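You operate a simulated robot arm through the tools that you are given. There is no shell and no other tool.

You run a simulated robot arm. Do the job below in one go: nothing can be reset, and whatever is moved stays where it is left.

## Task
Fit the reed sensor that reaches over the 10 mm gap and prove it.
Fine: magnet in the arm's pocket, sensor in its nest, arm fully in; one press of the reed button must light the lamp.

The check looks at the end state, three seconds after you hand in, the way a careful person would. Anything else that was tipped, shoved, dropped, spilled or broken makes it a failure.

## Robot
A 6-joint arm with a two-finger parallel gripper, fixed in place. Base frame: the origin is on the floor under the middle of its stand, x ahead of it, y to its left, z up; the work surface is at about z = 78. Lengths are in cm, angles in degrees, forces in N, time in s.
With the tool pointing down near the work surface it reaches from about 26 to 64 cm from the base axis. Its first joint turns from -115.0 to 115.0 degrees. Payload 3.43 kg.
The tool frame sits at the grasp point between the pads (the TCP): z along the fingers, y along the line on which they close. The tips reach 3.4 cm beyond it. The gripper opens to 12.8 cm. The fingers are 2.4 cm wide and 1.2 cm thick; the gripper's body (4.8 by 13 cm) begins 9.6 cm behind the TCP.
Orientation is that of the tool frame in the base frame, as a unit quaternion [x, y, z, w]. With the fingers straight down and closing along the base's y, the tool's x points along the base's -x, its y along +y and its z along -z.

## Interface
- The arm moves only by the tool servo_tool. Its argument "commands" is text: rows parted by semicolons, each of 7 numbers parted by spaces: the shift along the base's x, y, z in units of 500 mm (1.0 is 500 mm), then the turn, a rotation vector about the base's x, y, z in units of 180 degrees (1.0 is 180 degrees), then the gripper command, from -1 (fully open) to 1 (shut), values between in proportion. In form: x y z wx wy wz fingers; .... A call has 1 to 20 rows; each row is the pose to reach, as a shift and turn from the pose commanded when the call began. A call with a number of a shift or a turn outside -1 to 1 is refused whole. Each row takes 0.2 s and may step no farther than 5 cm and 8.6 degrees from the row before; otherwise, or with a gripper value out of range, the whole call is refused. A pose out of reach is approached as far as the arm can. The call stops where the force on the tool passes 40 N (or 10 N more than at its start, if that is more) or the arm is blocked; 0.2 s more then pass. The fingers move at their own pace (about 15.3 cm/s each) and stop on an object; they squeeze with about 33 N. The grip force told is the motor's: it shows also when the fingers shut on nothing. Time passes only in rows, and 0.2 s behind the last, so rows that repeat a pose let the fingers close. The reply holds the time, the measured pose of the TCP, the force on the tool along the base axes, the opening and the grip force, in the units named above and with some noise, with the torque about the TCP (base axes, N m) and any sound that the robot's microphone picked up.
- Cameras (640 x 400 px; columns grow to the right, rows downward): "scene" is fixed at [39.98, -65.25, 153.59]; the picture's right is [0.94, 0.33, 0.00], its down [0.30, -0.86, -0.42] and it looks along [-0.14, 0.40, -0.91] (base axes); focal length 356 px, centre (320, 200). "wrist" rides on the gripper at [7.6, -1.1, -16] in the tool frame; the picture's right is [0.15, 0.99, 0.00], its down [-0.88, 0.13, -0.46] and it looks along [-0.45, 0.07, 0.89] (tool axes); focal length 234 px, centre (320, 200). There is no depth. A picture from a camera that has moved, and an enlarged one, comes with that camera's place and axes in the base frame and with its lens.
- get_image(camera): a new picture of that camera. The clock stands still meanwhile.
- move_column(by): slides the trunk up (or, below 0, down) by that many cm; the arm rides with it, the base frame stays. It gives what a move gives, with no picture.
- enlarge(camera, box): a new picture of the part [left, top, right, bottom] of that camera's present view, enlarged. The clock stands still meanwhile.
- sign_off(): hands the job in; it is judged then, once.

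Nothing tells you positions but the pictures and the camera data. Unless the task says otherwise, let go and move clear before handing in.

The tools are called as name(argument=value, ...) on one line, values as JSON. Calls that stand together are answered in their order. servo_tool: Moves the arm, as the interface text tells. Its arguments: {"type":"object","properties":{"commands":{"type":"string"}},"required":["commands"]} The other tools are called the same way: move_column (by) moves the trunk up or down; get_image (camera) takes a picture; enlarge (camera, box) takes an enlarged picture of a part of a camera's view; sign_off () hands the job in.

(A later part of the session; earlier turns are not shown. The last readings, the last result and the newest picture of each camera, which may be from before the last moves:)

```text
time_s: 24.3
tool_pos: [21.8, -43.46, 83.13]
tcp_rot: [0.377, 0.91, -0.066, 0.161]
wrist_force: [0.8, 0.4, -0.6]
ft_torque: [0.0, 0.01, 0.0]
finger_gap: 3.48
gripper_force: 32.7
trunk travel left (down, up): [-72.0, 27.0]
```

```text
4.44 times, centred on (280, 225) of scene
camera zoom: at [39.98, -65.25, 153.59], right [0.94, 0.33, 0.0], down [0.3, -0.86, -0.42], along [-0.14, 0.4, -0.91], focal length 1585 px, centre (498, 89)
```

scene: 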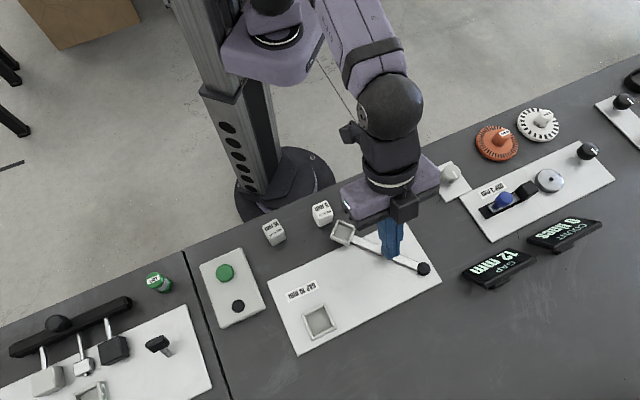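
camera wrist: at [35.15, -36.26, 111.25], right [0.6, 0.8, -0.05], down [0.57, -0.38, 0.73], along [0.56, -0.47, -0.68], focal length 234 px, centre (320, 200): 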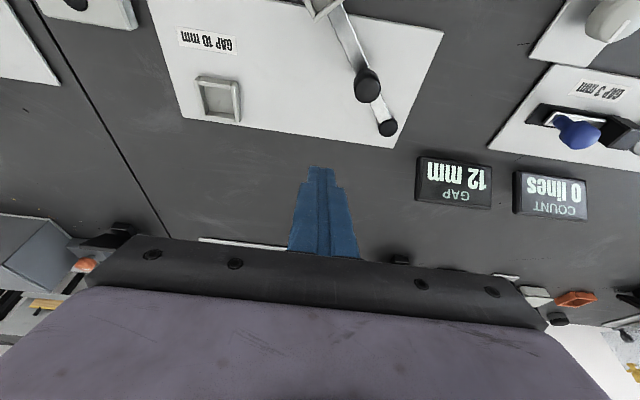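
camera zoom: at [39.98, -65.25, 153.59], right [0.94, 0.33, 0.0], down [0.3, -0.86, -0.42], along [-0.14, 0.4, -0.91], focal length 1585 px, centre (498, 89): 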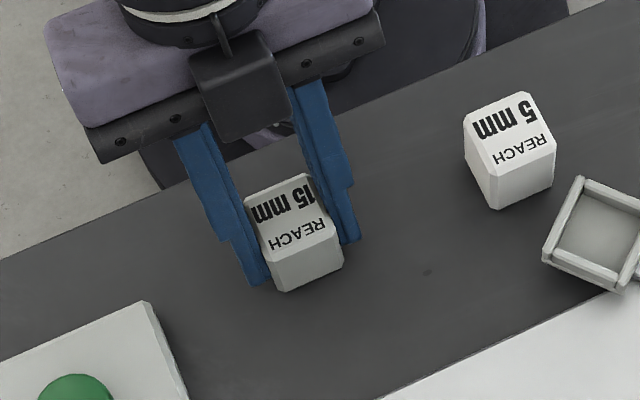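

Aligned and gripped. Lifting in tiny steps now, checking the grip.

servo_tool(commands="0 0 0.002 0 0 0 1; 0 0 0.004 0 0 0 1; 0 0 0.006 0 0 0 1; 0 0 0.009 0 0 0 1; 0 0 0.012 0 0 0 1; 0 0 0.016 0 0 0 1; 0 0 0.02 0 0 0 1; 0 0 0.02 0 0 0 1")

enlarge(camera="wrist", box=[256, 110, 384, 210])

enlarge(camera="scene", box=[220, 180, 340, 270])

```text
time_s: 26.1
tool_pos: [21.77, -43.58, 84.09]
tcp_rot: [0.378, 0.909, -0.067, 0.16]
wrist_force: [0.5, -0.2, -0.3]
ft_torque: [0.03, 0.01, 0.0]
finger_gap: 3.5
gripper_force: 33.0
trunk travel left (down, up): [-72.0, 27.0]
```

```text
4.00 times, centred on (320, 160) of wrist
camera zoom: at [12.11, -35.43, 96.43], right [0.6, 0.8, -0.05], down [0.57, -0.38, 0.73], along [0.56, -0.47, -0.68], focal length 937 px, centre (320, 360)
```

zoom: 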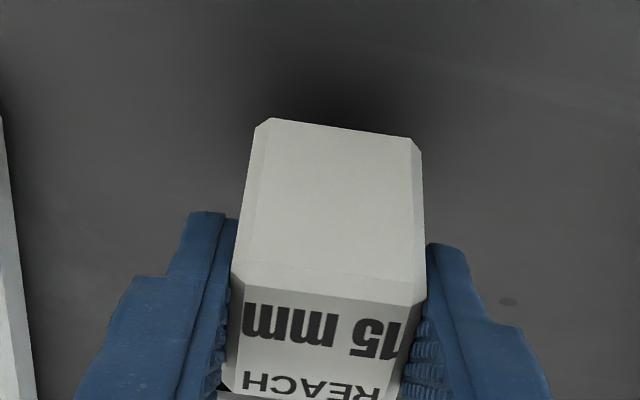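

```text
4.44 times, centred on (280, 225) of scene
camera zoom: at [39.98, -65.25, 153.59], right [0.94, 0.33, 0.0], down [0.3, -0.86, -0.42], along [-0.14, 0.4, -0.91], focal length 1585 px, centre (498, 89)
```

zoom: 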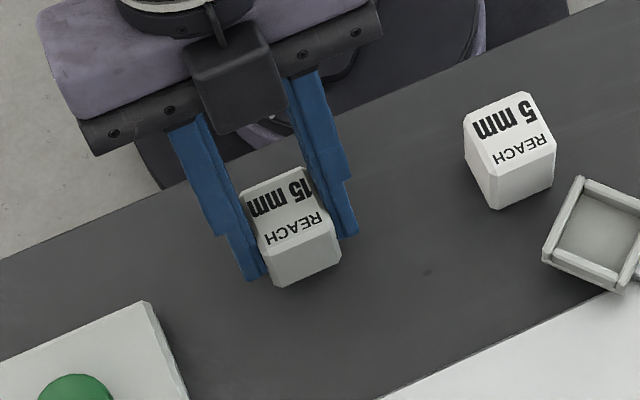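

The sensor is held and came up 1 cm without shifting. Continuing the lift gently.

servo_tool(commands="0 0 0.006 0 0 0 1; 0 0 0.014 0 0 0 1; 0 0 0.024 0 0 0 1; 0 0 0.034 0 0 0 1; 0 0 0.044 0 0 0 1; 0 0 0.054 0 0 0 1; 0 0 0.064 0 0 0 1; 0 0 0.074 0 0 0 1; 0 0 0.084 0 0 0 1; 0 0 0.094 0 0 0 1; 0 0 0.104 0 0 0 1; 0 0 0.112 0 0 0 1; 0 0 0.118 0 0 0 1; 0 0 0.118 0 0 0 1")

enlarge(camera="wrist", box=[256, 110, 384, 210])

enlarge(camera="scene", box=[220, 160, 340, 250])

```text
time_s: 29.1
tool_pos: [21.71, -43.51, 89.91]
tcp_rot: [0.378, 0.91, -0.066, 0.159]
wrist_force: [0.3, -0.1, -0.8]
ft_torque: [0.01, 0.0, 0.0]
finger_gap: 3.51
gripper_force: 33.1
trunk travel left (down, up): [-72.0, 27.0]
```

```text
4.00 times, centred on (320, 160) of wrist
camera zoom: at [12.15, -35.45, 102.35], right [0.6, 0.8, -0.05], down [0.57, -0.38, 0.73], along [0.56, -0.47, -0.68], focal length 937 px, centre (320, 360)
```

zoom: 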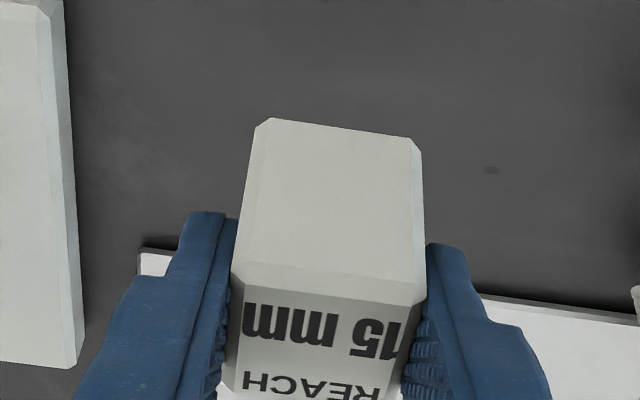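

```text
4.44 times, centred on (280, 205) of scene
camera zoom: at [39.98, -65.25, 153.59], right [0.94, 0.33, 0.0], down [0.3, -0.86, -0.42], along [-0.14, 0.4, -0.91], focal length 1585 px, centre (498, 178)
```

zoom: 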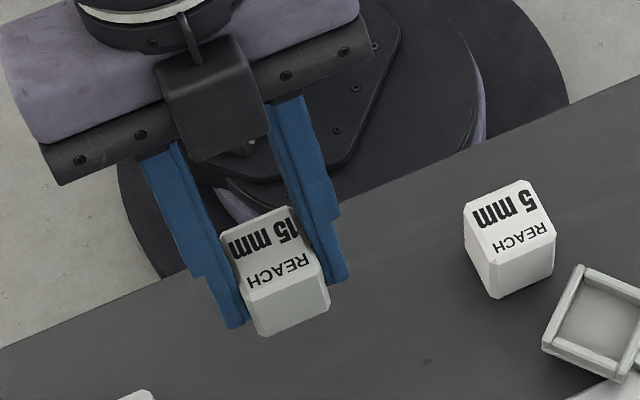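

The hold is steady at z ≈ 90. Now I'll carry the sensor slowly over to the nest.

servo_tool(commands="0.006 -0.0055 0 0 0 0 1; 0.0181 -0.0166 0 0 0 0 1; 0.0361 -0.0331 0 0 0 0 1; 0.0572 -0.0524 0 0 0 0 1; 0.0783 -0.0718 0 0 0 0 1; 0.0993 -0.0911 0 0 0 0 1; 0.1204 -0.1104 0 0 0 0 1; 0.1415 -0.1297 0 0 0 0 1; 0.1625 -0.149 0 0 0 0 1; 0.1836 -0.1684 0 0 0 0 1; 0.2047 -0.1877 0 0 0 0 1; 0.2258 -0.207 0 0 0 0 1; 0.2468 -0.2263 0 0 0 0 1; 0.2649 -0.2429 0 0 0 0 1; 0.2829 -0.2594 0 0 0 0 1; 0.295 -0.2705 0 0 0 0 1; 0.301 -0.276 0 0 0 0 1; 0.301 -0.276 0 0 0 0 1")

enlarge(camera="scene", box=[270, 265, 370, 345])

enlarge(camera="wrist", box=[256, 90, 400, 210])

```text
time_s: 32.9
tool_pos: [36.76, -57.31, 89.95]
tcp_rot: [0.377, 0.91, -0.067, 0.161]
wrist_force: [0.1, 1.1, -1.4]
ft_torque: [0.0, 0.0, -0.02]
finger_gap: 3.5
gripper_force: 33.1
trunk travel left (down, up): [-72.0, 27.0]
```

```text
5.00 times, centred on (320, 305) of scene
camera zoom: at [39.98, -65.25, 153.59], right [0.94, 0.33, 0.0], down [0.3, -0.86, -0.42], along [-0.14, 0.4, -0.91], focal length 1783 px, centre (320, -325)
```

zoom: 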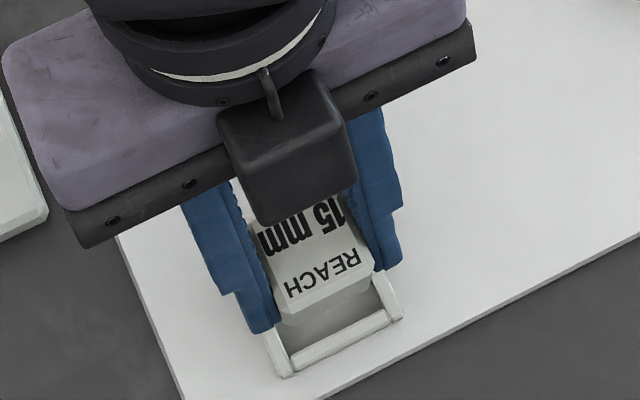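

```text
3.33 times, centred on (328, 150) of wrist
camera zoom: at [27.14, -49.25, 102.34], right [0.6, 0.8, -0.05], down [0.57, -0.38, 0.73], along [0.56, -0.47, -0.68], focal length 781 px, centre (293, 367)
```

zoom: 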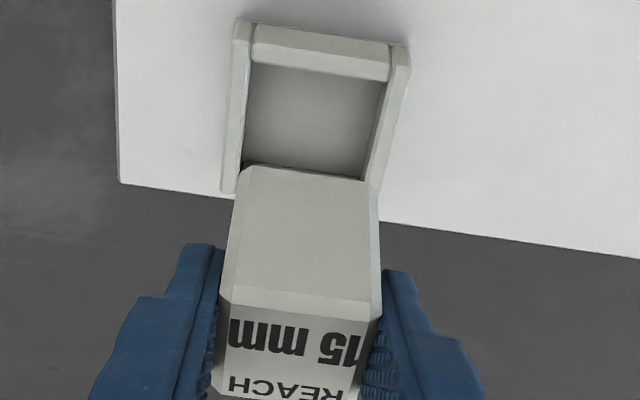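

Held well over the nest. Lowering to about 1 cm above the walls for the final alignment check.

servo_tool(commands="0 0 -0.006 0 0 0 1; 0 0 -0.016 0 0 0 1; 0 0 -0.028 0 0 0 1; 0 0 -0.04 0 0 0 1; 0 0 -0.052 0 0 0 1; 0 0 -0.062 0 0 0 1; 0 0 -0.068 0 0 0 1; 0 0 -0.07 0 0 0 1; 0 0 -0.07 0 0 0 1")

enlarge(camera="scene", box=[270, 275, 370, 355])

enlarge(camera="wrist", box=[256, 90, 400, 210])

```text
time_s: 34.9
tool_pos: [36.67, -57.25, 86.5]
tcp_rot: [0.376, 0.91, -0.066, 0.161]
wrist_force: [0.6, 0.3, -0.7]
ft_torque: [-0.01, 0.01, -0.01]
finger_gap: 3.5
gripper_force: 32.8
trunk travel left (down, up): [-72.0, 27.0]
```

```text
5.00 times, centred on (320, 315) of scene
camera zoom: at [39.98, -65.25, 153.59], right [0.94, 0.33, 0.0], down [0.3, -0.86, -0.42], along [-0.14, 0.4, -0.91], focal length 1783 px, centre (320, -375)
```

zoom: 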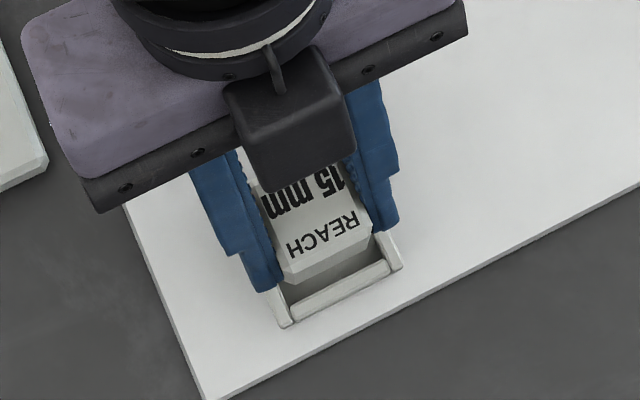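

```text
3.33 times, centred on (328, 150) of wrist
camera zoom: at [27.16, -49.25, 98.84], right [0.6, 0.8, -0.05], down [0.57, -0.38, 0.73], along [0.56, -0.47, -0.68], focal length 781 px, centre (293, 367)
```

zoom: 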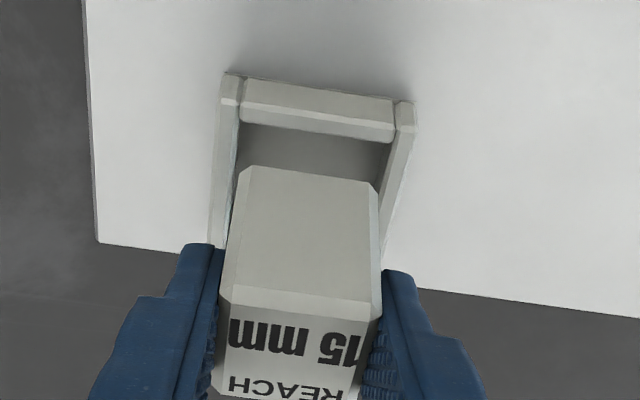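

The block reads centred over the nest to within about 2 mm in both views, which fits the clearance. Lowering slowly into the nest in stages, watching the force.

servo_tool(commands="0 0 -0.004 0 0 0 1; 0 0 -0.008 0 0 0 1; 0 0 -0.012 0 0 0 1; 0 0 -0.016 0 0 0 1; 0 0 -0.02 0 0 0 1; 0 0 -0.024 0 0 0 1; 0 0 -0.028 0 0 0 1; 0 0 -0.032 0 0 0 1; 0 0 -0.032 0 0 0 1")

enlarge(camera="scene", box=[270, 275, 370, 355])

enlarge(camera="wrist", box=[256, 90, 400, 210])

```text
time_s: 36.9
tool_pos: [36.72, -57.25, 84.85]
tcp_rot: [0.377, 0.91, -0.067, 0.16]
wrist_force: [-0.8, 0.5, -1.1]
ft_torque: [0.02, 0.01, 0.01]
finger_gap: 3.52
gripper_force: 33.6
trunk travel left (down, up): [-72.0, 27.0]
```

```text
5.00 times, centred on (320, 315) of scene
camera zoom: at [39.98, -65.25, 153.59], right [0.94, 0.33, 0.0], down [0.3, -0.86, -0.42], along [-0.14, 0.4, -0.91], focal length 1783 px, centre (320, -375)
```

zoom: 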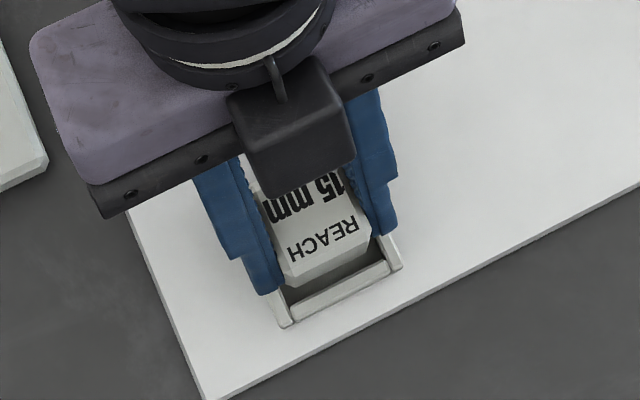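

```text
3.33 times, centred on (328, 150) of wrist
camera zoom: at [27.16, -49.22, 97.23], right [0.6, 0.8, -0.05], down [0.57, -0.38, 0.73], along [0.56, -0.47, -0.68], focal length 781 px, centre (293, 367)
```

zoom: 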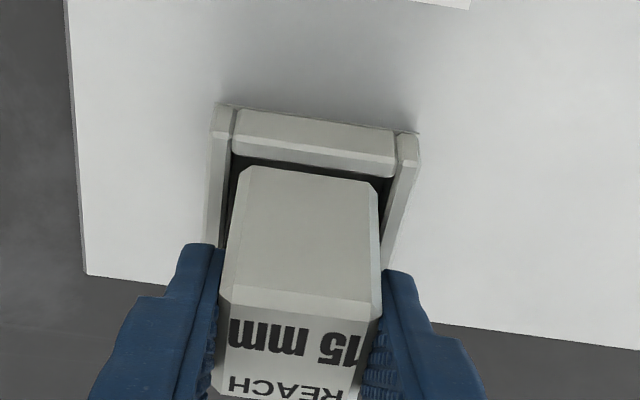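

Still aligned, with no contact force yet. Continuing down gently.

servo_tool(commands="0 0 -0.003 0 0 0 1; 0 0 -0.006 0 0 0 1; 0 0 -0.009 0 0 0 1; 0 0 -0.012 0 0 0 1; 0 0 -0.012 0 0 0 1")

enlarge(camera="wrist", box=[256, 90, 400, 210])

enlarge(camera="scene", box=[270, 275, 370, 355])

```text
time_s: 38.1
tool_pos: [36.68, -57.38, 84.46]
tcp_rot: [0.377, 0.91, -0.066, 0.16]
wrist_force: [-0.6, 0.3, -1.1]
ft_torque: [-0.02, 0.01, -0.01]
finger_gap: 3.49
gripper_force: 33.3
trunk travel left (down, up): [-72.0, 27.0]
```

```text
3.33 times, centred on (328, 150) of wrist
camera zoom: at [27.14, -49.23, 96.65], right [0.6, 0.8, -0.05], down [0.57, -0.38, 0.73], along [0.56, -0.47, -0.68], focal length 781 px, centre (293, 367)
```

zoom: 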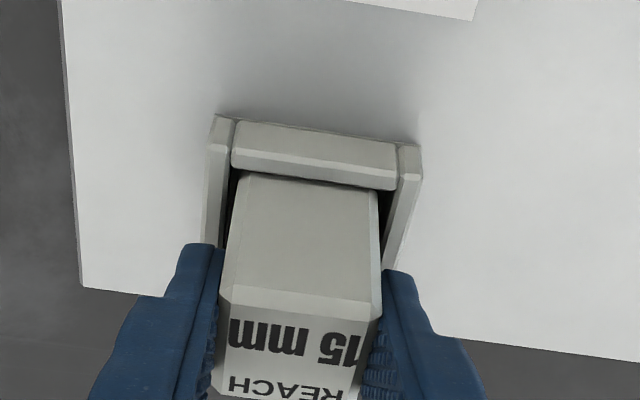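

```text
5.00 times, centred on (320, 315) of scene
camera zoom: at [39.98, -65.25, 153.59], right [0.94, 0.33, 0.0], down [0.3, -0.86, -0.42], along [-0.14, 0.4, -0.91], focal length 1783 px, centre (320, -375)
```

zoom: 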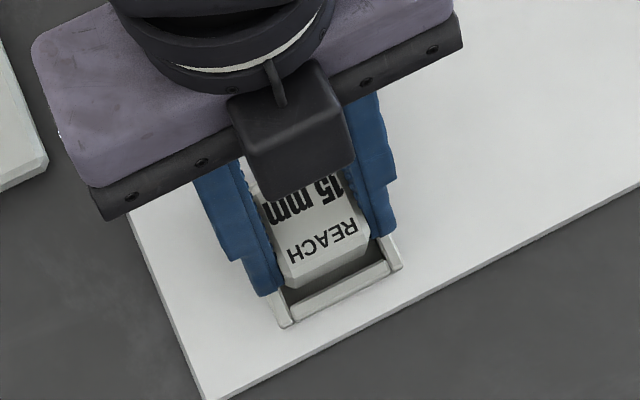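

The bottom of the block is now inside the walls. Continuing in 1 mm steps until it seats.

servo_tool(commands="0 0 -0.002 0 0 0 1; 0 0 -0.004 0 0 0 1; 0 0 -0.006 0 0 0 1; 0 0 -0.006 0 0 0 1")

```text
time_s: 39.1
tool_pos: [36.86, -57.31, 83.99]
tcp_rot: [0.377, 0.91, -0.066, 0.161]
wrist_force: [0.5, -1.2, -0.2]
ft_torque: [0.0, -0.03, 0.03]
finger_gap: 3.51
gripper_force: 32.9
trunk travel left (down, up): [-72.0, 27.0]
```

servo_tool(commands="0 0 -0.002 0 0 0 1; 0 0 -0.004 0 0 0 1; 0 0 -0.004 0 0 0 1")

enlarge(camera="wrist", box=[256, 90, 400, 210])

enlarge(camera="scene", box=[285, 285, 355, 340])

```text
time_s: 39.9
tool_pos: [36.81, -57.33, 83.83]
tcp_rot: [0.377, 0.91, -0.066, 0.16]
wrist_force: [-0.2, 0.1, -0.2]
ft_torque: [0.01, 0.01, -0.01]
finger_gap: 3.52
gripper_force: 33.3
trunk travel left (down, up): [-72.0, 27.0]
```

```text
3.33 times, centred on (328, 150) of wrist
camera zoom: at [27.16, -49.21, 96.15], right [0.6, 0.8, -0.05], down [0.57, -0.38, 0.73], along [0.56, -0.47, -0.68], focal length 781 px, centre (293, 367)
```

zoom: 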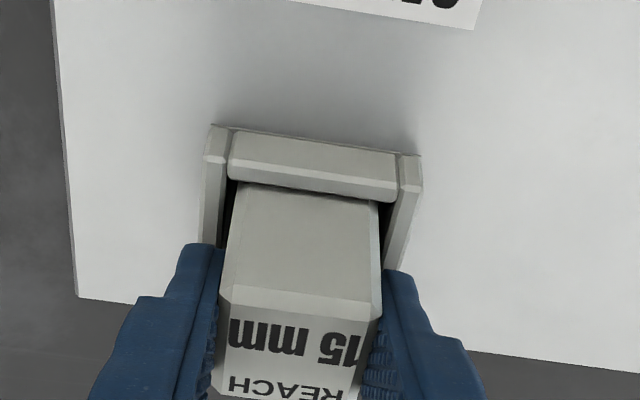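

```text
7.27 times, centred on (320, 312) of scene
camera zoom: at [39.98, -65.25, 153.59], right [0.94, 0.33, 0.0], down [0.3, -0.86, -0.42], along [-0.14, 0.4, -0.91], focal length 2593 px, centre (320, -618)
```

zoom: 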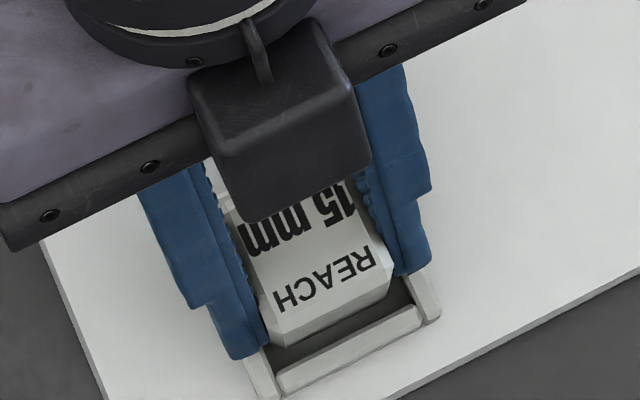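

servo_tool(commands="0 0 -0.001 0 0 0 1; 0 0 -0.002 0 0 0 1; 0 0 -0.003 0 0 0 1; 0 0 -0.003 0 0 0 1")

```text
time_s: 40.9
tool_pos: [36.72, -57.31, 83.83]
tcp_rot: [0.377, 0.91, -0.066, 0.162]
wrist_force: [0.0, 1.0, 2.1]
ft_torque: [-0.03, 0.04, -0.05]
finger_gap: 3.52
gripper_force: 32.9
trunk travel left (down, up): [-72.0, 27.0]
```

servo_tool(commands="0 0 -0.001 0 0 0 1; 0 0 -0.002 0 0 0 1; 0 0 -0.002 0 0 0 1")

enlarge(camera="wrist", box=[256, 90, 400, 210])

enlarge(camera="scene", box=[285, 285, 355, 340])

```text
time_s: 41.7
tool_pos: [36.76, -57.32, 83.74]
tcp_rot: [0.376, 0.91, -0.067, 0.162]
wrist_force: [1.2, 1.0, 8.3]
ft_torque: [-0.11, 0.13, -0.02]
finger_gap: 3.48
gripper_force: 32.8
trunk travel left (down, up): [-72.0, 27.0]
```

```text
3.33 times, centred on (328, 150) of wrist
camera zoom: at [27.12, -49.19, 96.02], right [0.6, 0.8, -0.05], down [0.57, -0.38, 0.73], along [0.56, -0.47, -0.68], focal length 781 px, centre (293, 367)
```

zoom: 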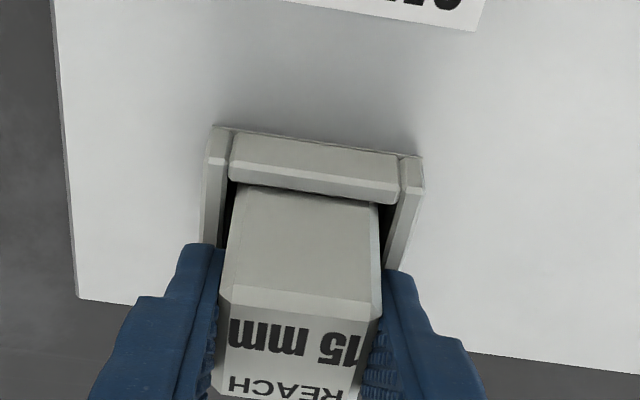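

```text
7.27 times, centred on (320, 312) of scene
camera zoom: at [39.98, -65.25, 153.59], right [0.94, 0.33, 0.0], down [0.3, -0.86, -0.42], along [-0.14, 0.4, -0.91], focal length 2593 px, centre (320, -618)
```

zoom: 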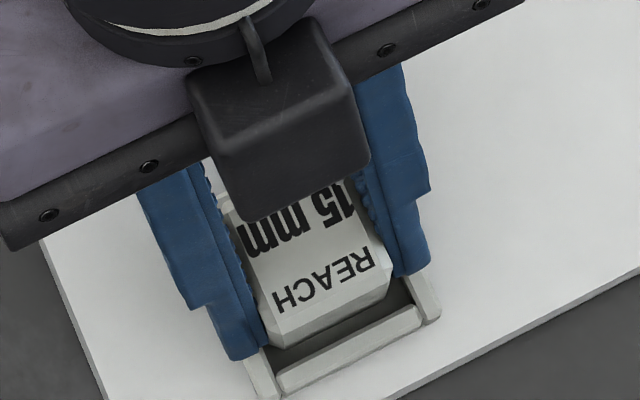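

Contact at about 8 N: it is seated, or a fingertip is just touching a wall. I'll unload slightly, open the fingers, and rise straight up.

servo_tool(commands="0 0 0.001 0 0 0 1; 0 0 0.001 0 0 0 0.42; 0 0 0.001 0 0 0 0.36; 0 0 0.001 0 0 0 0.3; 0 0 0.001 0 0 0 0.2; 0 0 0.001 0 0 0 0; 0 0 0.001 0 0 0 -0.1; 0 0 0.001 0 0 0 -0.1")

enlarge(camera="wrist", box=[256, 90, 400, 210])

enlarge(camera="scene", box=[285, 285, 355, 340])

```text
time_s: 43.5
tool_pos: [36.72, -57.32, 83.55]
tcp_rot: [0.377, 0.91, -0.066, 0.159]
wrist_force: [0.1, -0.1, 0.2]
ft_torque: [0.0, 0.01, 0.01]
finger_gap: 7.02
gripper_force: 0.0
trunk travel left (down, up): [-72.0, 27.0]
```

```text
3.33 times, centred on (328, 150) of wrist
camera zoom: at [27.17, -49.21, 95.9], right [0.6, 0.8, -0.05], down [0.57, -0.38, 0.73], along [0.56, -0.47, -0.68], focal length 781 px, centre (293, 367)
```

zoom: 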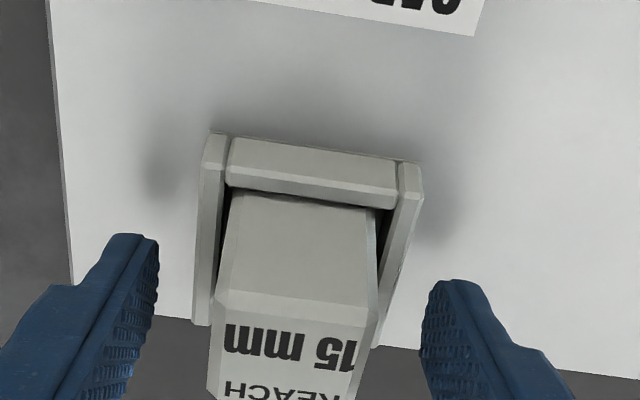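

```text
7.27 times, centred on (320, 312) of scene
camera zoom: at [39.98, -65.25, 153.59], right [0.94, 0.33, 0.0], down [0.3, -0.86, -0.42], along [-0.14, 0.4, -0.91], focal length 2593 px, centre (320, -618)
```

zoom: 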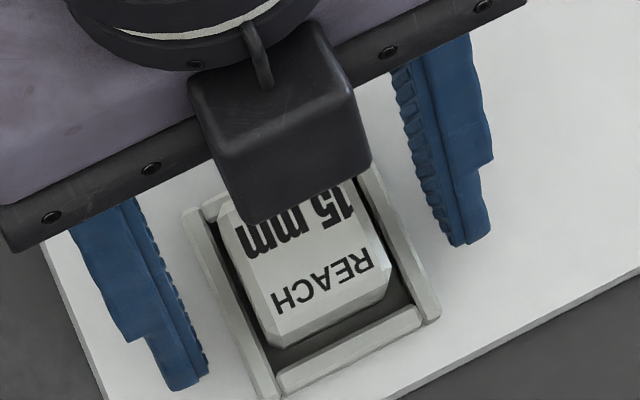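

The sensor stands free inside the nest. Rising straight up to clear it and check how it sits.

servo_tool(commands="0 0 0.02 0 0 0 -0.1; 0 0 0.06 0 0 0 -0.1; 0 0 0.12 0 0 0 -0.1; 0 0 0.2 0 0 0 -0.1; 0 0 0.28 0 0 0 -0.1; 0.01 0.05 0.32 0 0 0 -0.1; 0.04 0.12 0.32 0 0 0 -0.1; 0.07 0.2 0.32 0 0 0 -0.1; 0.1 0.28 0.32 0 0 0 -0.1; 0.1 0.28 0.32 0 0 0 -0.1")

enlarge(camera="scene", box=[270, 275, 370, 355])

get_image(camera="scene")

get_image(camera="wrist")

```text
time_s: 45.7
tool_pos: [41.76, -43.2, 99.54]
tcp_rot: [0.377, 0.91, -0.067, 0.161]
wrist_force: [0.4, -0.5, 0.4]
ft_torque: [0.01, 0.01, -0.01]
finger_gap: 7.04
gripper_force: 0.0
trunk travel left (down, up): [-72.0, 27.0]
```

```text
5.00 times, centred on (320, 315) of scene
camera zoom: at [39.98, -65.25, 153.59], right [0.94, 0.33, 0.0], down [0.3, -0.86, -0.42], along [-0.14, 0.4, -0.91], focal length 1783 px, centre (320, -375)
```

zoom: 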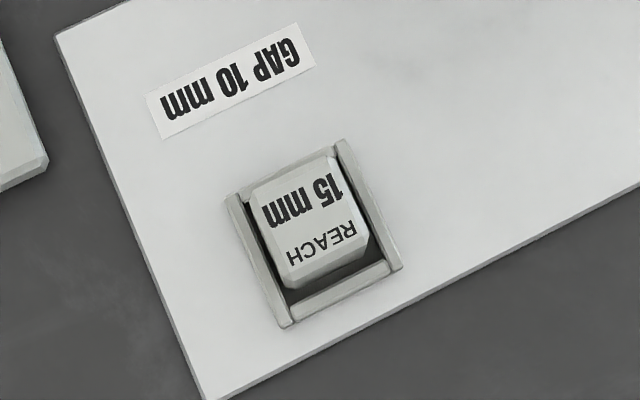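

```text
taken
```

scene: 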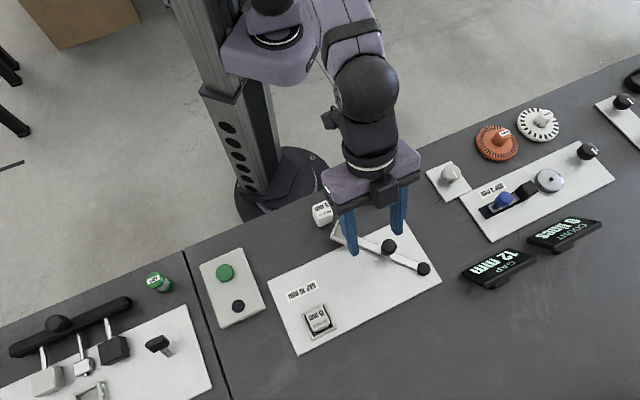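

```text
taken
camera wrist: at [32.09, -35.27, 111.9], right [0.6, 0.8, -0.05], down [0.57, -0.38, 0.73], along [0.56, -0.47, -0.68], focal length 234 px, centre (320, 200)
```

wrist: 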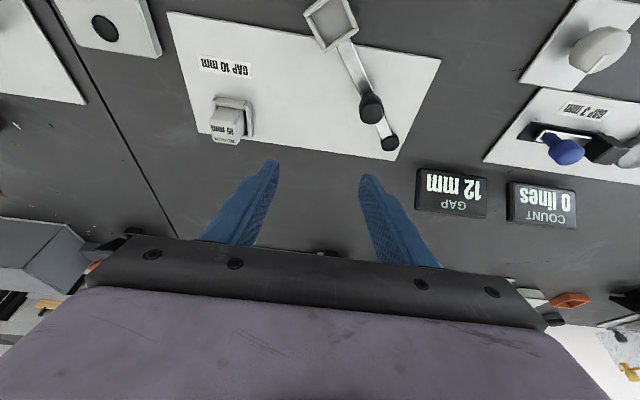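

The sensor sits upright in its nest. Next is the magnet: I'll straighten the tool and step back for a clear view of the magnet and the arm's pocket.

servo_tool(commands="-0.05 0.054 0.02 0.013 0.013 0 -0.1; -0.1 0.108 0.04 0.026 0.026 0 -0.1; -0.15 0.162 0.06 0.039 0.039 0 -0.1; -0.2 0.216 0.08 0.052 0.052 0 -0.1; -0.25 0.27 0.1 0.065 0.065 0 -0.1; -0.295 0.324 0.11 0.0786 0.0786 0 -0.1; -0.295 0.324 0.11 0.0786 0.0786 0 -0.1")

get_image(camera="wrist")

enlarge(camera="scene", box=[320, 170, 420, 250])

```text
time_s: 47.3
tool_pos: [26.88, -27.2, 105.12]
tcp_rot: [0.383, 0.924, 0.0, -0.001]
wrist_force: [-0.4, -0.3, -0.7]
ft_torque: [-0.02, -0.02, 0.01]
finger_gap: 7.01
gripper_force: 0.1
trunk travel left (down, up): [-72.0, 27.0]
```

```text
taken
camera wrist: at [20.83, -22.61, 121.08], right [0.6, 0.8, 0.0], down [0.72, -0.53, 0.45], along [0.37, -0.27, -0.89], focal length 234 px, centre (320, 200)
```

wrist: 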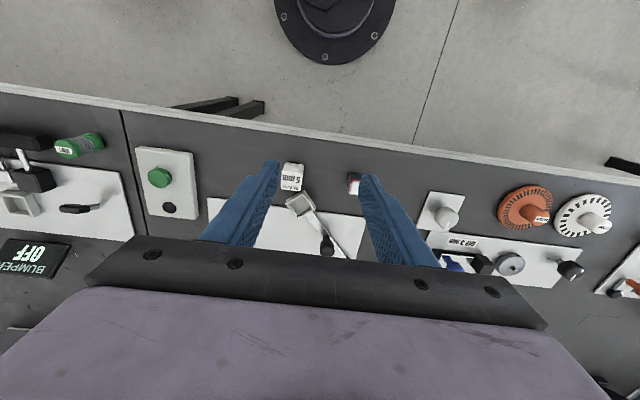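

```text
5.00 times, centred on (370, 210) of scene
camera zoom: at [39.98, -65.25, 153.59], right [0.94, 0.33, 0.0], down [0.3, -0.86, -0.42], along [-0.14, 0.4, -0.91], focal length 1783 px, centre (70, 150)
```

zoom: 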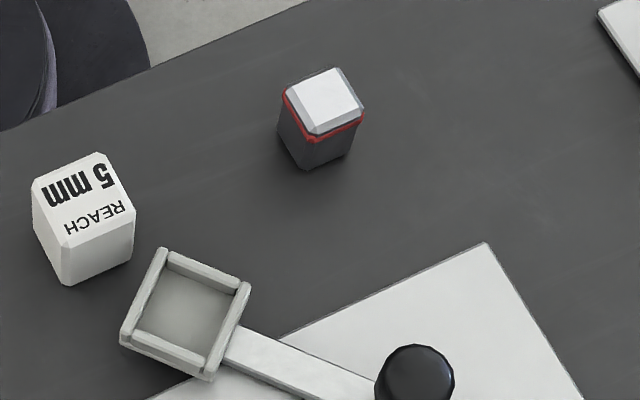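

enlarge(camera="wrist", box=[270, 160, 370, 260])

enlarge(camera="scene", box=[325, 210, 375, 250])

enlarge(camera="scene", box=[350, 175, 390, 207])

```text
4.00 times, centred on (320, 210) of wrist
camera zoom: at [20.83, -22.61, 121.08], right [0.6, 0.8, 0.0], down [0.72, -0.53, 0.45], along [0.37, -0.27, -0.89], focal length 937 px, centre (320, 160)
```

zoom: 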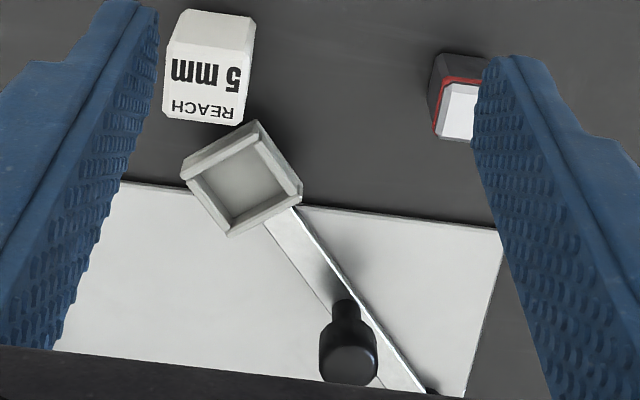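

```text
10.00 times, centred on (350, 230) of scene
camera zoom: at [39.98, -65.25, 153.59], right [0.94, 0.33, 0.0], down [0.3, -0.86, -0.42], along [-0.14, 0.4, -0.91], focal length 3565 px, centre (20, -100)
```

zoom: 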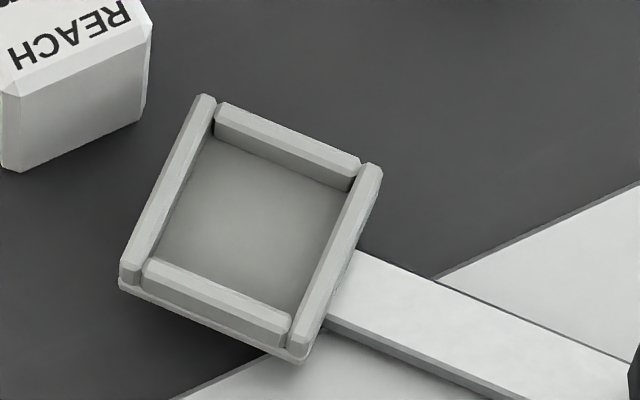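

```text
12.50 times, centred on (370, 191) of scene
camera zoom: at [39.98, -65.25, 153.59], right [0.94, 0.33, 0.0], down [0.3, -0.86, -0.42], along [-0.14, 0.4, -0.91], focal length 4457 px, centre (-305, 312)
```

zoom: 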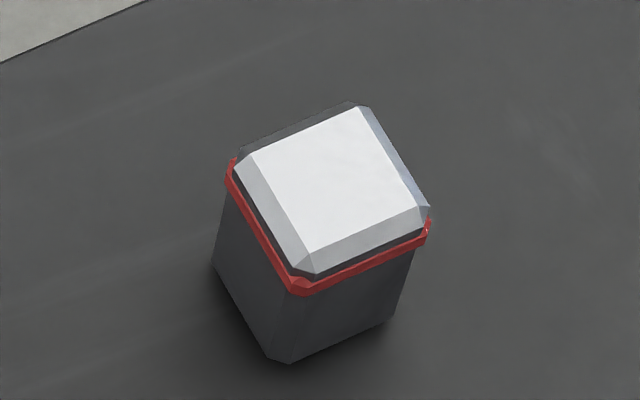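

The magnet stands near (39.05, -27.6) at 45°, and the pocket centre is near (36.1, -38.8), turned about -6.5°. Moving above the magnet for a closer look.

servo_tool(commands="0.06 -0.002 -0.04 0 0 0 -0.1; 0.12 -0.004 -0.09 0 0 0 -0.1; 0.18 -0.006 -0.14 0 0 0 -0.1; 0.243 -0.008 -0.19 0 0 0 -0.1; 0.243 -0.008 -0.24 0 0 0 -0.1; 0.243 -0.008 -0.28 0 0 0 -0.1; 0.243 -0.008 -0.28 0 0 0 -0.1")

enlarge(camera="wrist", box=[240, 90, 400, 210])

enlarge(camera="scene", box=[330, 140, 420, 212])

```text
time_s: 48.9
tool_pos: [39.21, -27.68, 91.07]
tcp_rot: [0.384, 0.923, 0.001, 0.0]
wrist_force: [-0.2, -0.1, 0.9]
ft_torque: [0.01, 0.05, 0.01]
finger_gap: 7.03
gripper_force: 0.0
trunk travel left (down, up): [-72.0, 27.0]
```

```text
3.33 times, centred on (320, 150) of wrist
camera zoom: at [33.12, -23.11, 106.92], right [0.6, 0.8, 0.0], down [0.71, -0.53, 0.46], along [0.37, -0.27, -0.89], focal length 781 px, centre (320, 367)
```

zoom: 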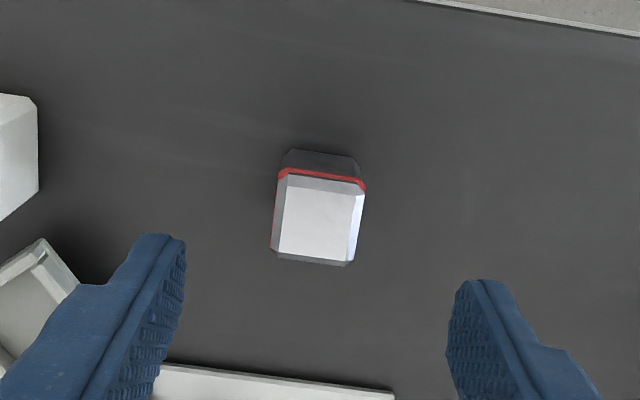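

```text
5.56 times, centred on (375, 176) of scene
camera zoom: at [39.98, -65.25, 153.59], right [0.94, 0.33, 0.0], down [0.3, -0.86, -0.42], along [-0.14, 0.4, -0.91], focal length 1981 px, centre (14, 333)
```

zoom: 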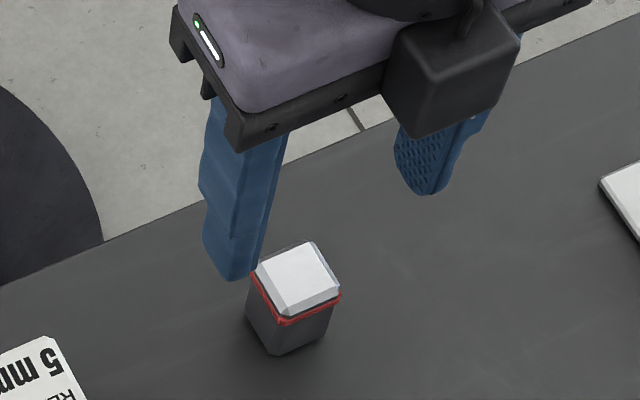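

Centred over the magnet. Descending so the tips stay about 1.4 cm above the bench, then closing.

servo_tool(commands="-0.001 0 -0.06 0 0 0 -0.1; -0.001 0 -0.12 0 0 0 -0.1; -0.001 0 -0.15 0 0 0 -0.1; -0.001 0 -0.165 0 0 0 -0.1; -0.001 0 -0.165 0 0 0 -0.1; -0.001 0 -0.165 0 0 0 0.2; -0.001 0 -0.165 0 0 0 0.4; -0.001 0 -0.165 0 0 0 0.5; -0.001 0 -0.165 0 0 0 0.56; -0.001 0 -0.165 0 0 0 0.62; -0.001 0 -0.165 0 0 0 1; -0.001 0 -0.165 0 0 0 1; -0.001 0 -0.165 0 0 0 1")

enlarge(camera="wrist", box=[256, 110, 384, 210])

enlarge(camera="scene", box=[330, 140, 420, 212])

```text
time_s: 51.7
tool_pos: [38.97, -27.5, 82.91]
tcp_rot: [0.382, 0.924, 0.0, 0.0]
wrist_force: [-0.5, -0.6, 0.1]
ft_torque: [-0.02, -0.03, -0.01]
finger_gap: 2.7
gripper_force: 33.1
trunk travel left (down, up): [-72.0, 27.0]
```

```text
4.00 times, centred on (320, 160) of wrist
camera zoom: at [32.99, -23.02, 98.74], right [0.6, 0.8, 0.0], down [0.71, -0.53, 0.46], along [0.37, -0.27, -0.89], focal length 937 px, centre (320, 360)
```

zoom: 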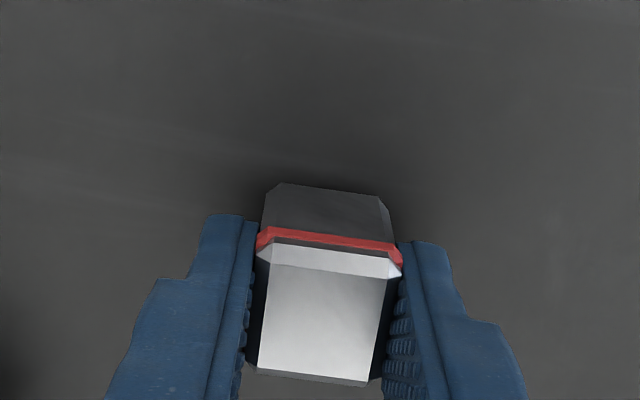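

```text
5.56 times, centred on (375, 176) of scene
camera zoom: at [39.98, -65.25, 153.59], right [0.94, 0.33, 0.0], down [0.3, -0.86, -0.42], along [-0.14, 0.4, -0.91], focal length 1981 px, centre (14, 333)
```

zoom: 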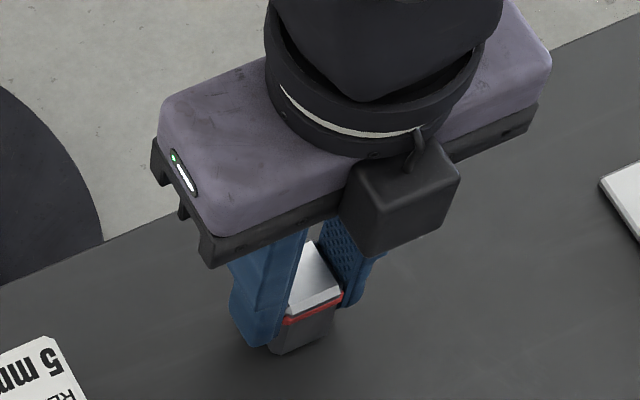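

Gripped at 2.7 cm. Lifting slowly.

servo_tool(commands="0 0 0.002 0 0 0 1; 0 0 0.004 0 0 0 1; 0 0 0.007 0 0 0 1; 0 0 0.011 0 0 0 1; 0 0 0.016 0 0 0 1; 0 0 0.022 0 0 0 1; 0 0 0.03 0 0 0 1; 0 0 0.04 0 0 0 1; 0 0 0.05 0 0 0 1; 0 0 0.06 0 0 0 1; 0 0 0.07 0 0 0 1; 0 0 0.08 0 0 0 1; 0 0 0.09 0 0 0 1; 0 0 0.1 0 0 0 1; 0 0 0.11 0 0 0 1; 0 0 0.116 0 0 0 1; 0 0 0.12 0 0 0 1; 0 0 0.12 0 0 0 1")

enlarge(camera="wrist", box=[256, 110, 384, 210])

enlarge(camera="scene", box=[330, 120, 420, 192])

```text
time_s: 55.5
tool_pos: [39.03, -27.49, 88.92]
tcp_rot: [0.383, 0.924, -0.001, 0.0]
wrist_force: [0.1, 0.5, -2.2]
ft_torque: [0.02, 0.03, -0.01]
finger_gap: 2.76
gripper_force: 32.7
trunk travel left (down, up): [-72.0, 27.0]
```

```text
4.00 times, centred on (320, 160) of wrist
camera zoom: at [33.05, -23.0, 104.78], right [0.6, 0.8, 0.0], down [0.71, -0.53, 0.46], along [0.37, -0.27, -0.89], focal length 937 px, centre (320, 360)
```

zoom: 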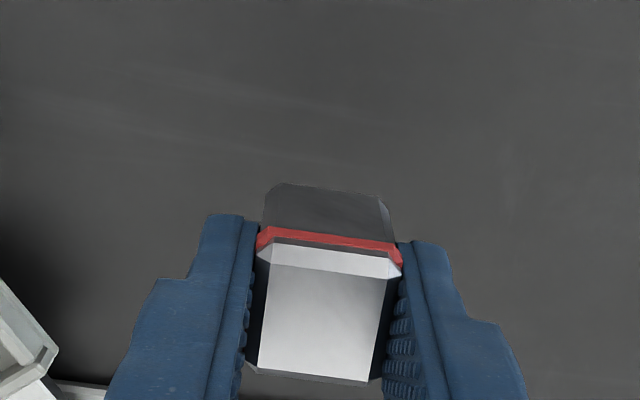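

```text
5.56 times, centred on (375, 156) of scene
camera zoom: at [39.98, -65.25, 153.59], right [0.94, 0.33, 0.0], down [0.3, -0.86, -0.42], along [-0.14, 0.4, -0.91], focal length 1981 px, centre (14, 444)
```

zoom: 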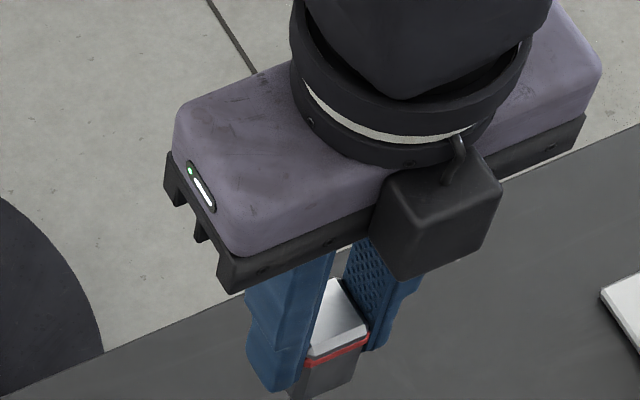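

The magnet is held firmly. Carrying it slowly to above the arm's pocket while turning it 38.5° to match the pocket.

servo_tool(commands="-0.0012 -0.0045 0 0 0 0.0043 1; -0.0037 -0.0135 0 0 0 0.0128 1; -0.0081 -0.0293 0 0 0 0.0278 1; -0.0131 -0.0474 0 0 0 0.0449 1; -0.0181 -0.0654 0 0 0 0.062 1; -0.0231 -0.0835 0 0 0 0.0791 1; -0.0281 -0.1015 0 0 0 0.0963 1; -0.0331 -0.1196 0 0 0 0.1134 1; -0.0381 -0.1376 0 0 0 0.1305 1; -0.0431 -0.1557 0 0 0 0.1476 1; -0.048 -0.1737 0 0 0 0.1647 1; -0.053 -0.1918 0 0 0 0.1818 1; -0.0574 -0.2076 0 0 0 0.1968 1; -0.0605 -0.2188 0 0 0 0.2075 1; -0.0624 -0.2256 0 0 0 0.2139 1; -0.0624 -0.2256 0 0 0 0.2139 1")

enlarge(camera="wrist", box=[240, 100, 400, 220])

enlarge(camera="scene", box=[300, 180, 400, 260])

get_image(camera="scene")

```text
time_s: 58.9
tool_pos: [35.96, -38.85, 88.7]
tcp_rot: [0.057, 0.998, 0.0, -0.001]
wrist_force: [0.6, -0.5, -1.8]
ft_torque: [0.01, 0.01, -0.03]
finger_gap: 2.72
gripper_force: 32.8
trunk travel left (down, up): [-72.0, 27.0]
```

```text
3.33 times, centred on (320, 160) of wrist
camera zoom: at [28.39, -39.1, 104.77], right [-0.03, 1.0, 0.0], down [0.89, 0.03, 0.46], along [0.46, 0.02, -0.89], focal length 781 px, centre (320, 333)
```

zoom: 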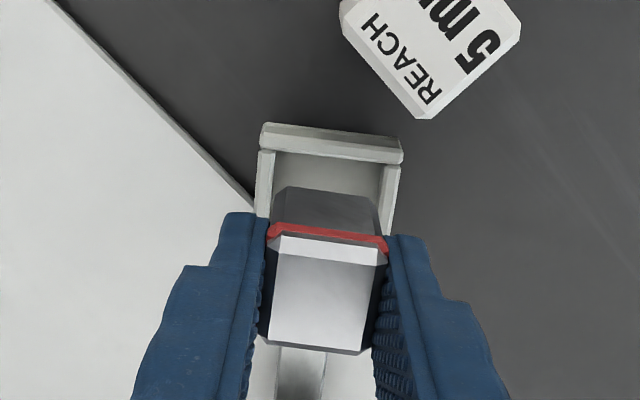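

```text
5.00 times, centred on (350, 220) of scene
camera zoom: at [39.98, -65.25, 153.59], right [0.94, 0.33, 0.0], down [0.3, -0.86, -0.42], along [-0.14, 0.4, -0.91], focal length 1783 px, centre (170, 100)
```

zoom: 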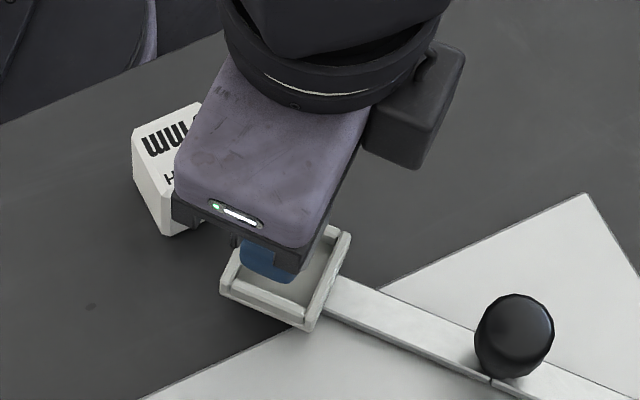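

```text
taken
```

scene: 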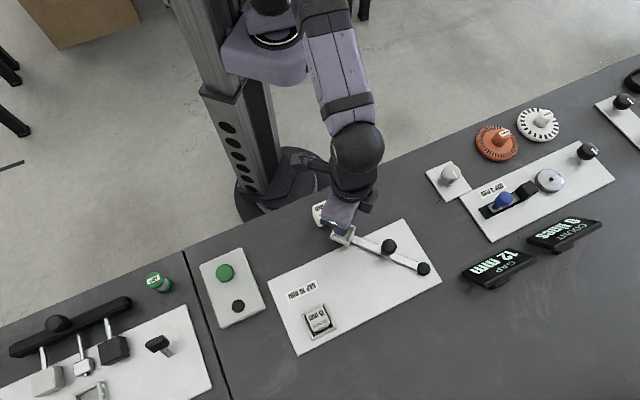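

The magnet is over the pocket, within about 2 mm. Nudging slightly and lowering to just above the walls for a final check.

servo_tool(commands="0.0007 0.001 -0.006 0 0 0 1; 0.0014 0.0016 -0.014 0 0 0 1; 0.0014 0.0016 -0.024 0 0 0 1; 0.0014 0.0016 -0.034 0 0 0 1; 0.0014 0.0016 -0.043 0 0 0 1; 0.0014 0.0016 -0.05 0 0 0 1; 0.0014 0.0016 -0.054 0 0 0 1; 0.0014 0.0016 -0.054 0 0 0 1")

enlarge(camera="wrist", box=[240, 100, 400, 220])

enlarge(camera="scene", box=[310, 195, 390, 259])

```text
time_s: 60.7
tool_pos: [36.09, -38.75, 86.12]
tcp_rot: [0.056, 0.998, 0.0, 0.0]
wrist_force: [0.7, 0.7, -1.6]
ft_torque: [-0.01, 0.0, 0.05]
finger_gap: 2.72
gripper_force: 33.6
trunk travel left (down, up): [-72.0, 27.0]
```

```text
3.33 times, centred on (320, 160) of wrist
camera zoom: at [28.5, -39.0, 102.03], right [-0.03, 1.0, 0.0], down [0.89, 0.03, 0.46], along [0.46, 0.02, -0.89], focal length 781 px, centre (320, 333)
```

zoom: 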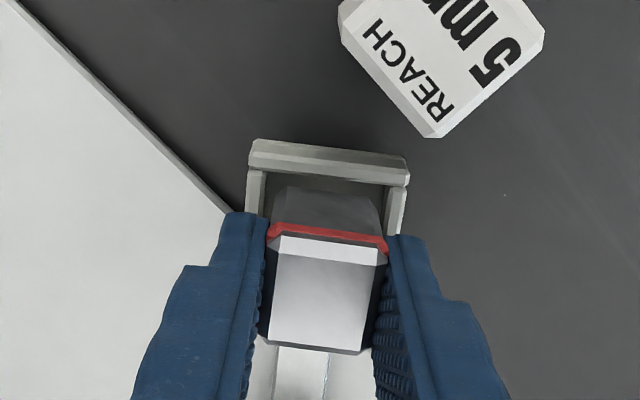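

```text
6.25 times, centred on (350, 227) of scene
camera zoom: at [39.98, -65.25, 153.59], right [0.94, 0.33, 0.0], down [0.3, -0.86, -0.42], along [-0.14, 0.4, -0.91], focal length 2228 px, centre (132, 31)
```

zoom: 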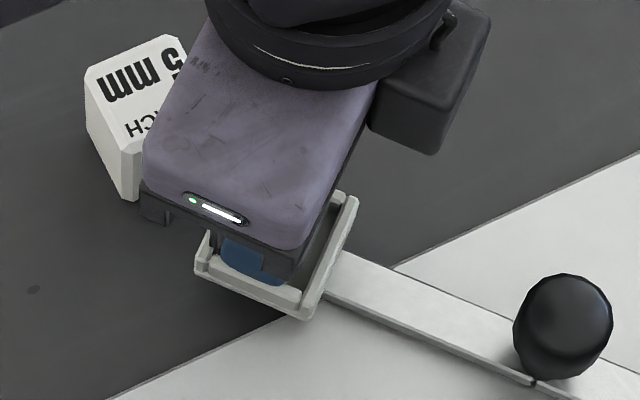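

Aligned within a millimetre or two. Lowering slowly into the pocket.

servo_tool(commands="0.001 0 -0.003 0 0 0 1; 0.001 0 -0.006 0 0 0 1; 0.001 0 -0.009 0 0 0 1; 0.001 0 -0.012 0 0 0 1; 0.001 0 -0.015 0 0 0 1; 0.001 0 -0.018 0 0 0 1; 0.001 0 -0.021 0 0 0 1; 0.001 0 -0.021 0 0 0 1")

enlarge(camera="wrist", box=[240, 100, 400, 220])

```text
time_s: 62.5
tool_pos: [36.06, -38.72, 85.07]
tcp_rot: [0.057, 0.998, 0.0, 0.001]
wrist_force: [0.0, -0.2, -0.6]
ft_torque: [0.02, -0.02, -0.02]
finger_gap: 2.73
gripper_force: 33.2
trunk travel left (down, up): [-72.0, 27.0]
```

```text
3.33 times, centred on (320, 160) of wrist
camera zoom: at [28.53, -39.0, 100.98], right [-0.03, 1.0, 0.0], down [0.89, 0.03, 0.46], along [0.46, 0.02, -0.89], focal length 781 px, centre (320, 333)
```

zoom: 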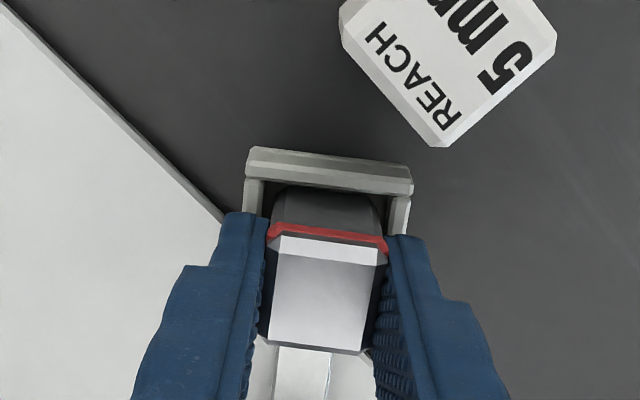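

servo_tool(commands="0.0006 0 -0.002 0 0 0 1; 0.0012 0 -0.004 0 0 0 1; 0.0012 0 -0.006 0 0 0 1; 0.0012 0 -0.008 0 0 0 1; 0.0012 0 -0.008 0 0 0 1")

enlarge(camera="wrist", box=[240, 100, 400, 220])

```text
time_s: 63.7
tool_pos: [36.02, -38.6, 84.9]
tcp_rot: [0.056, 0.998, -0.001, 0.002]
wrist_force: [-0.7, -1.5, 18.1]
ft_torque: [0.12, 0.23, -0.02]
finger_gap: 2.72
gripper_force: 32.6
trunk travel left (down, up): [-72.0, 27.0]
```

```text
3.33 times, centred on (320, 160) of wrist
camera zoom: at [28.49, -38.92, 100.8], right [-0.03, 1.0, 0.0], down [0.89, 0.03, 0.46], along [0.46, 0.01, -0.89], focal length 781 px, centre (320, 333)
```

zoom: 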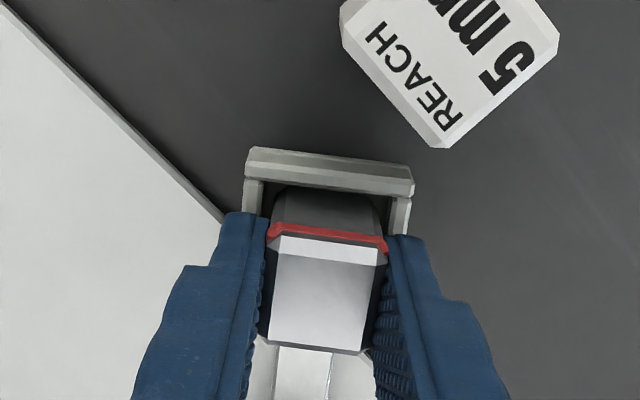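

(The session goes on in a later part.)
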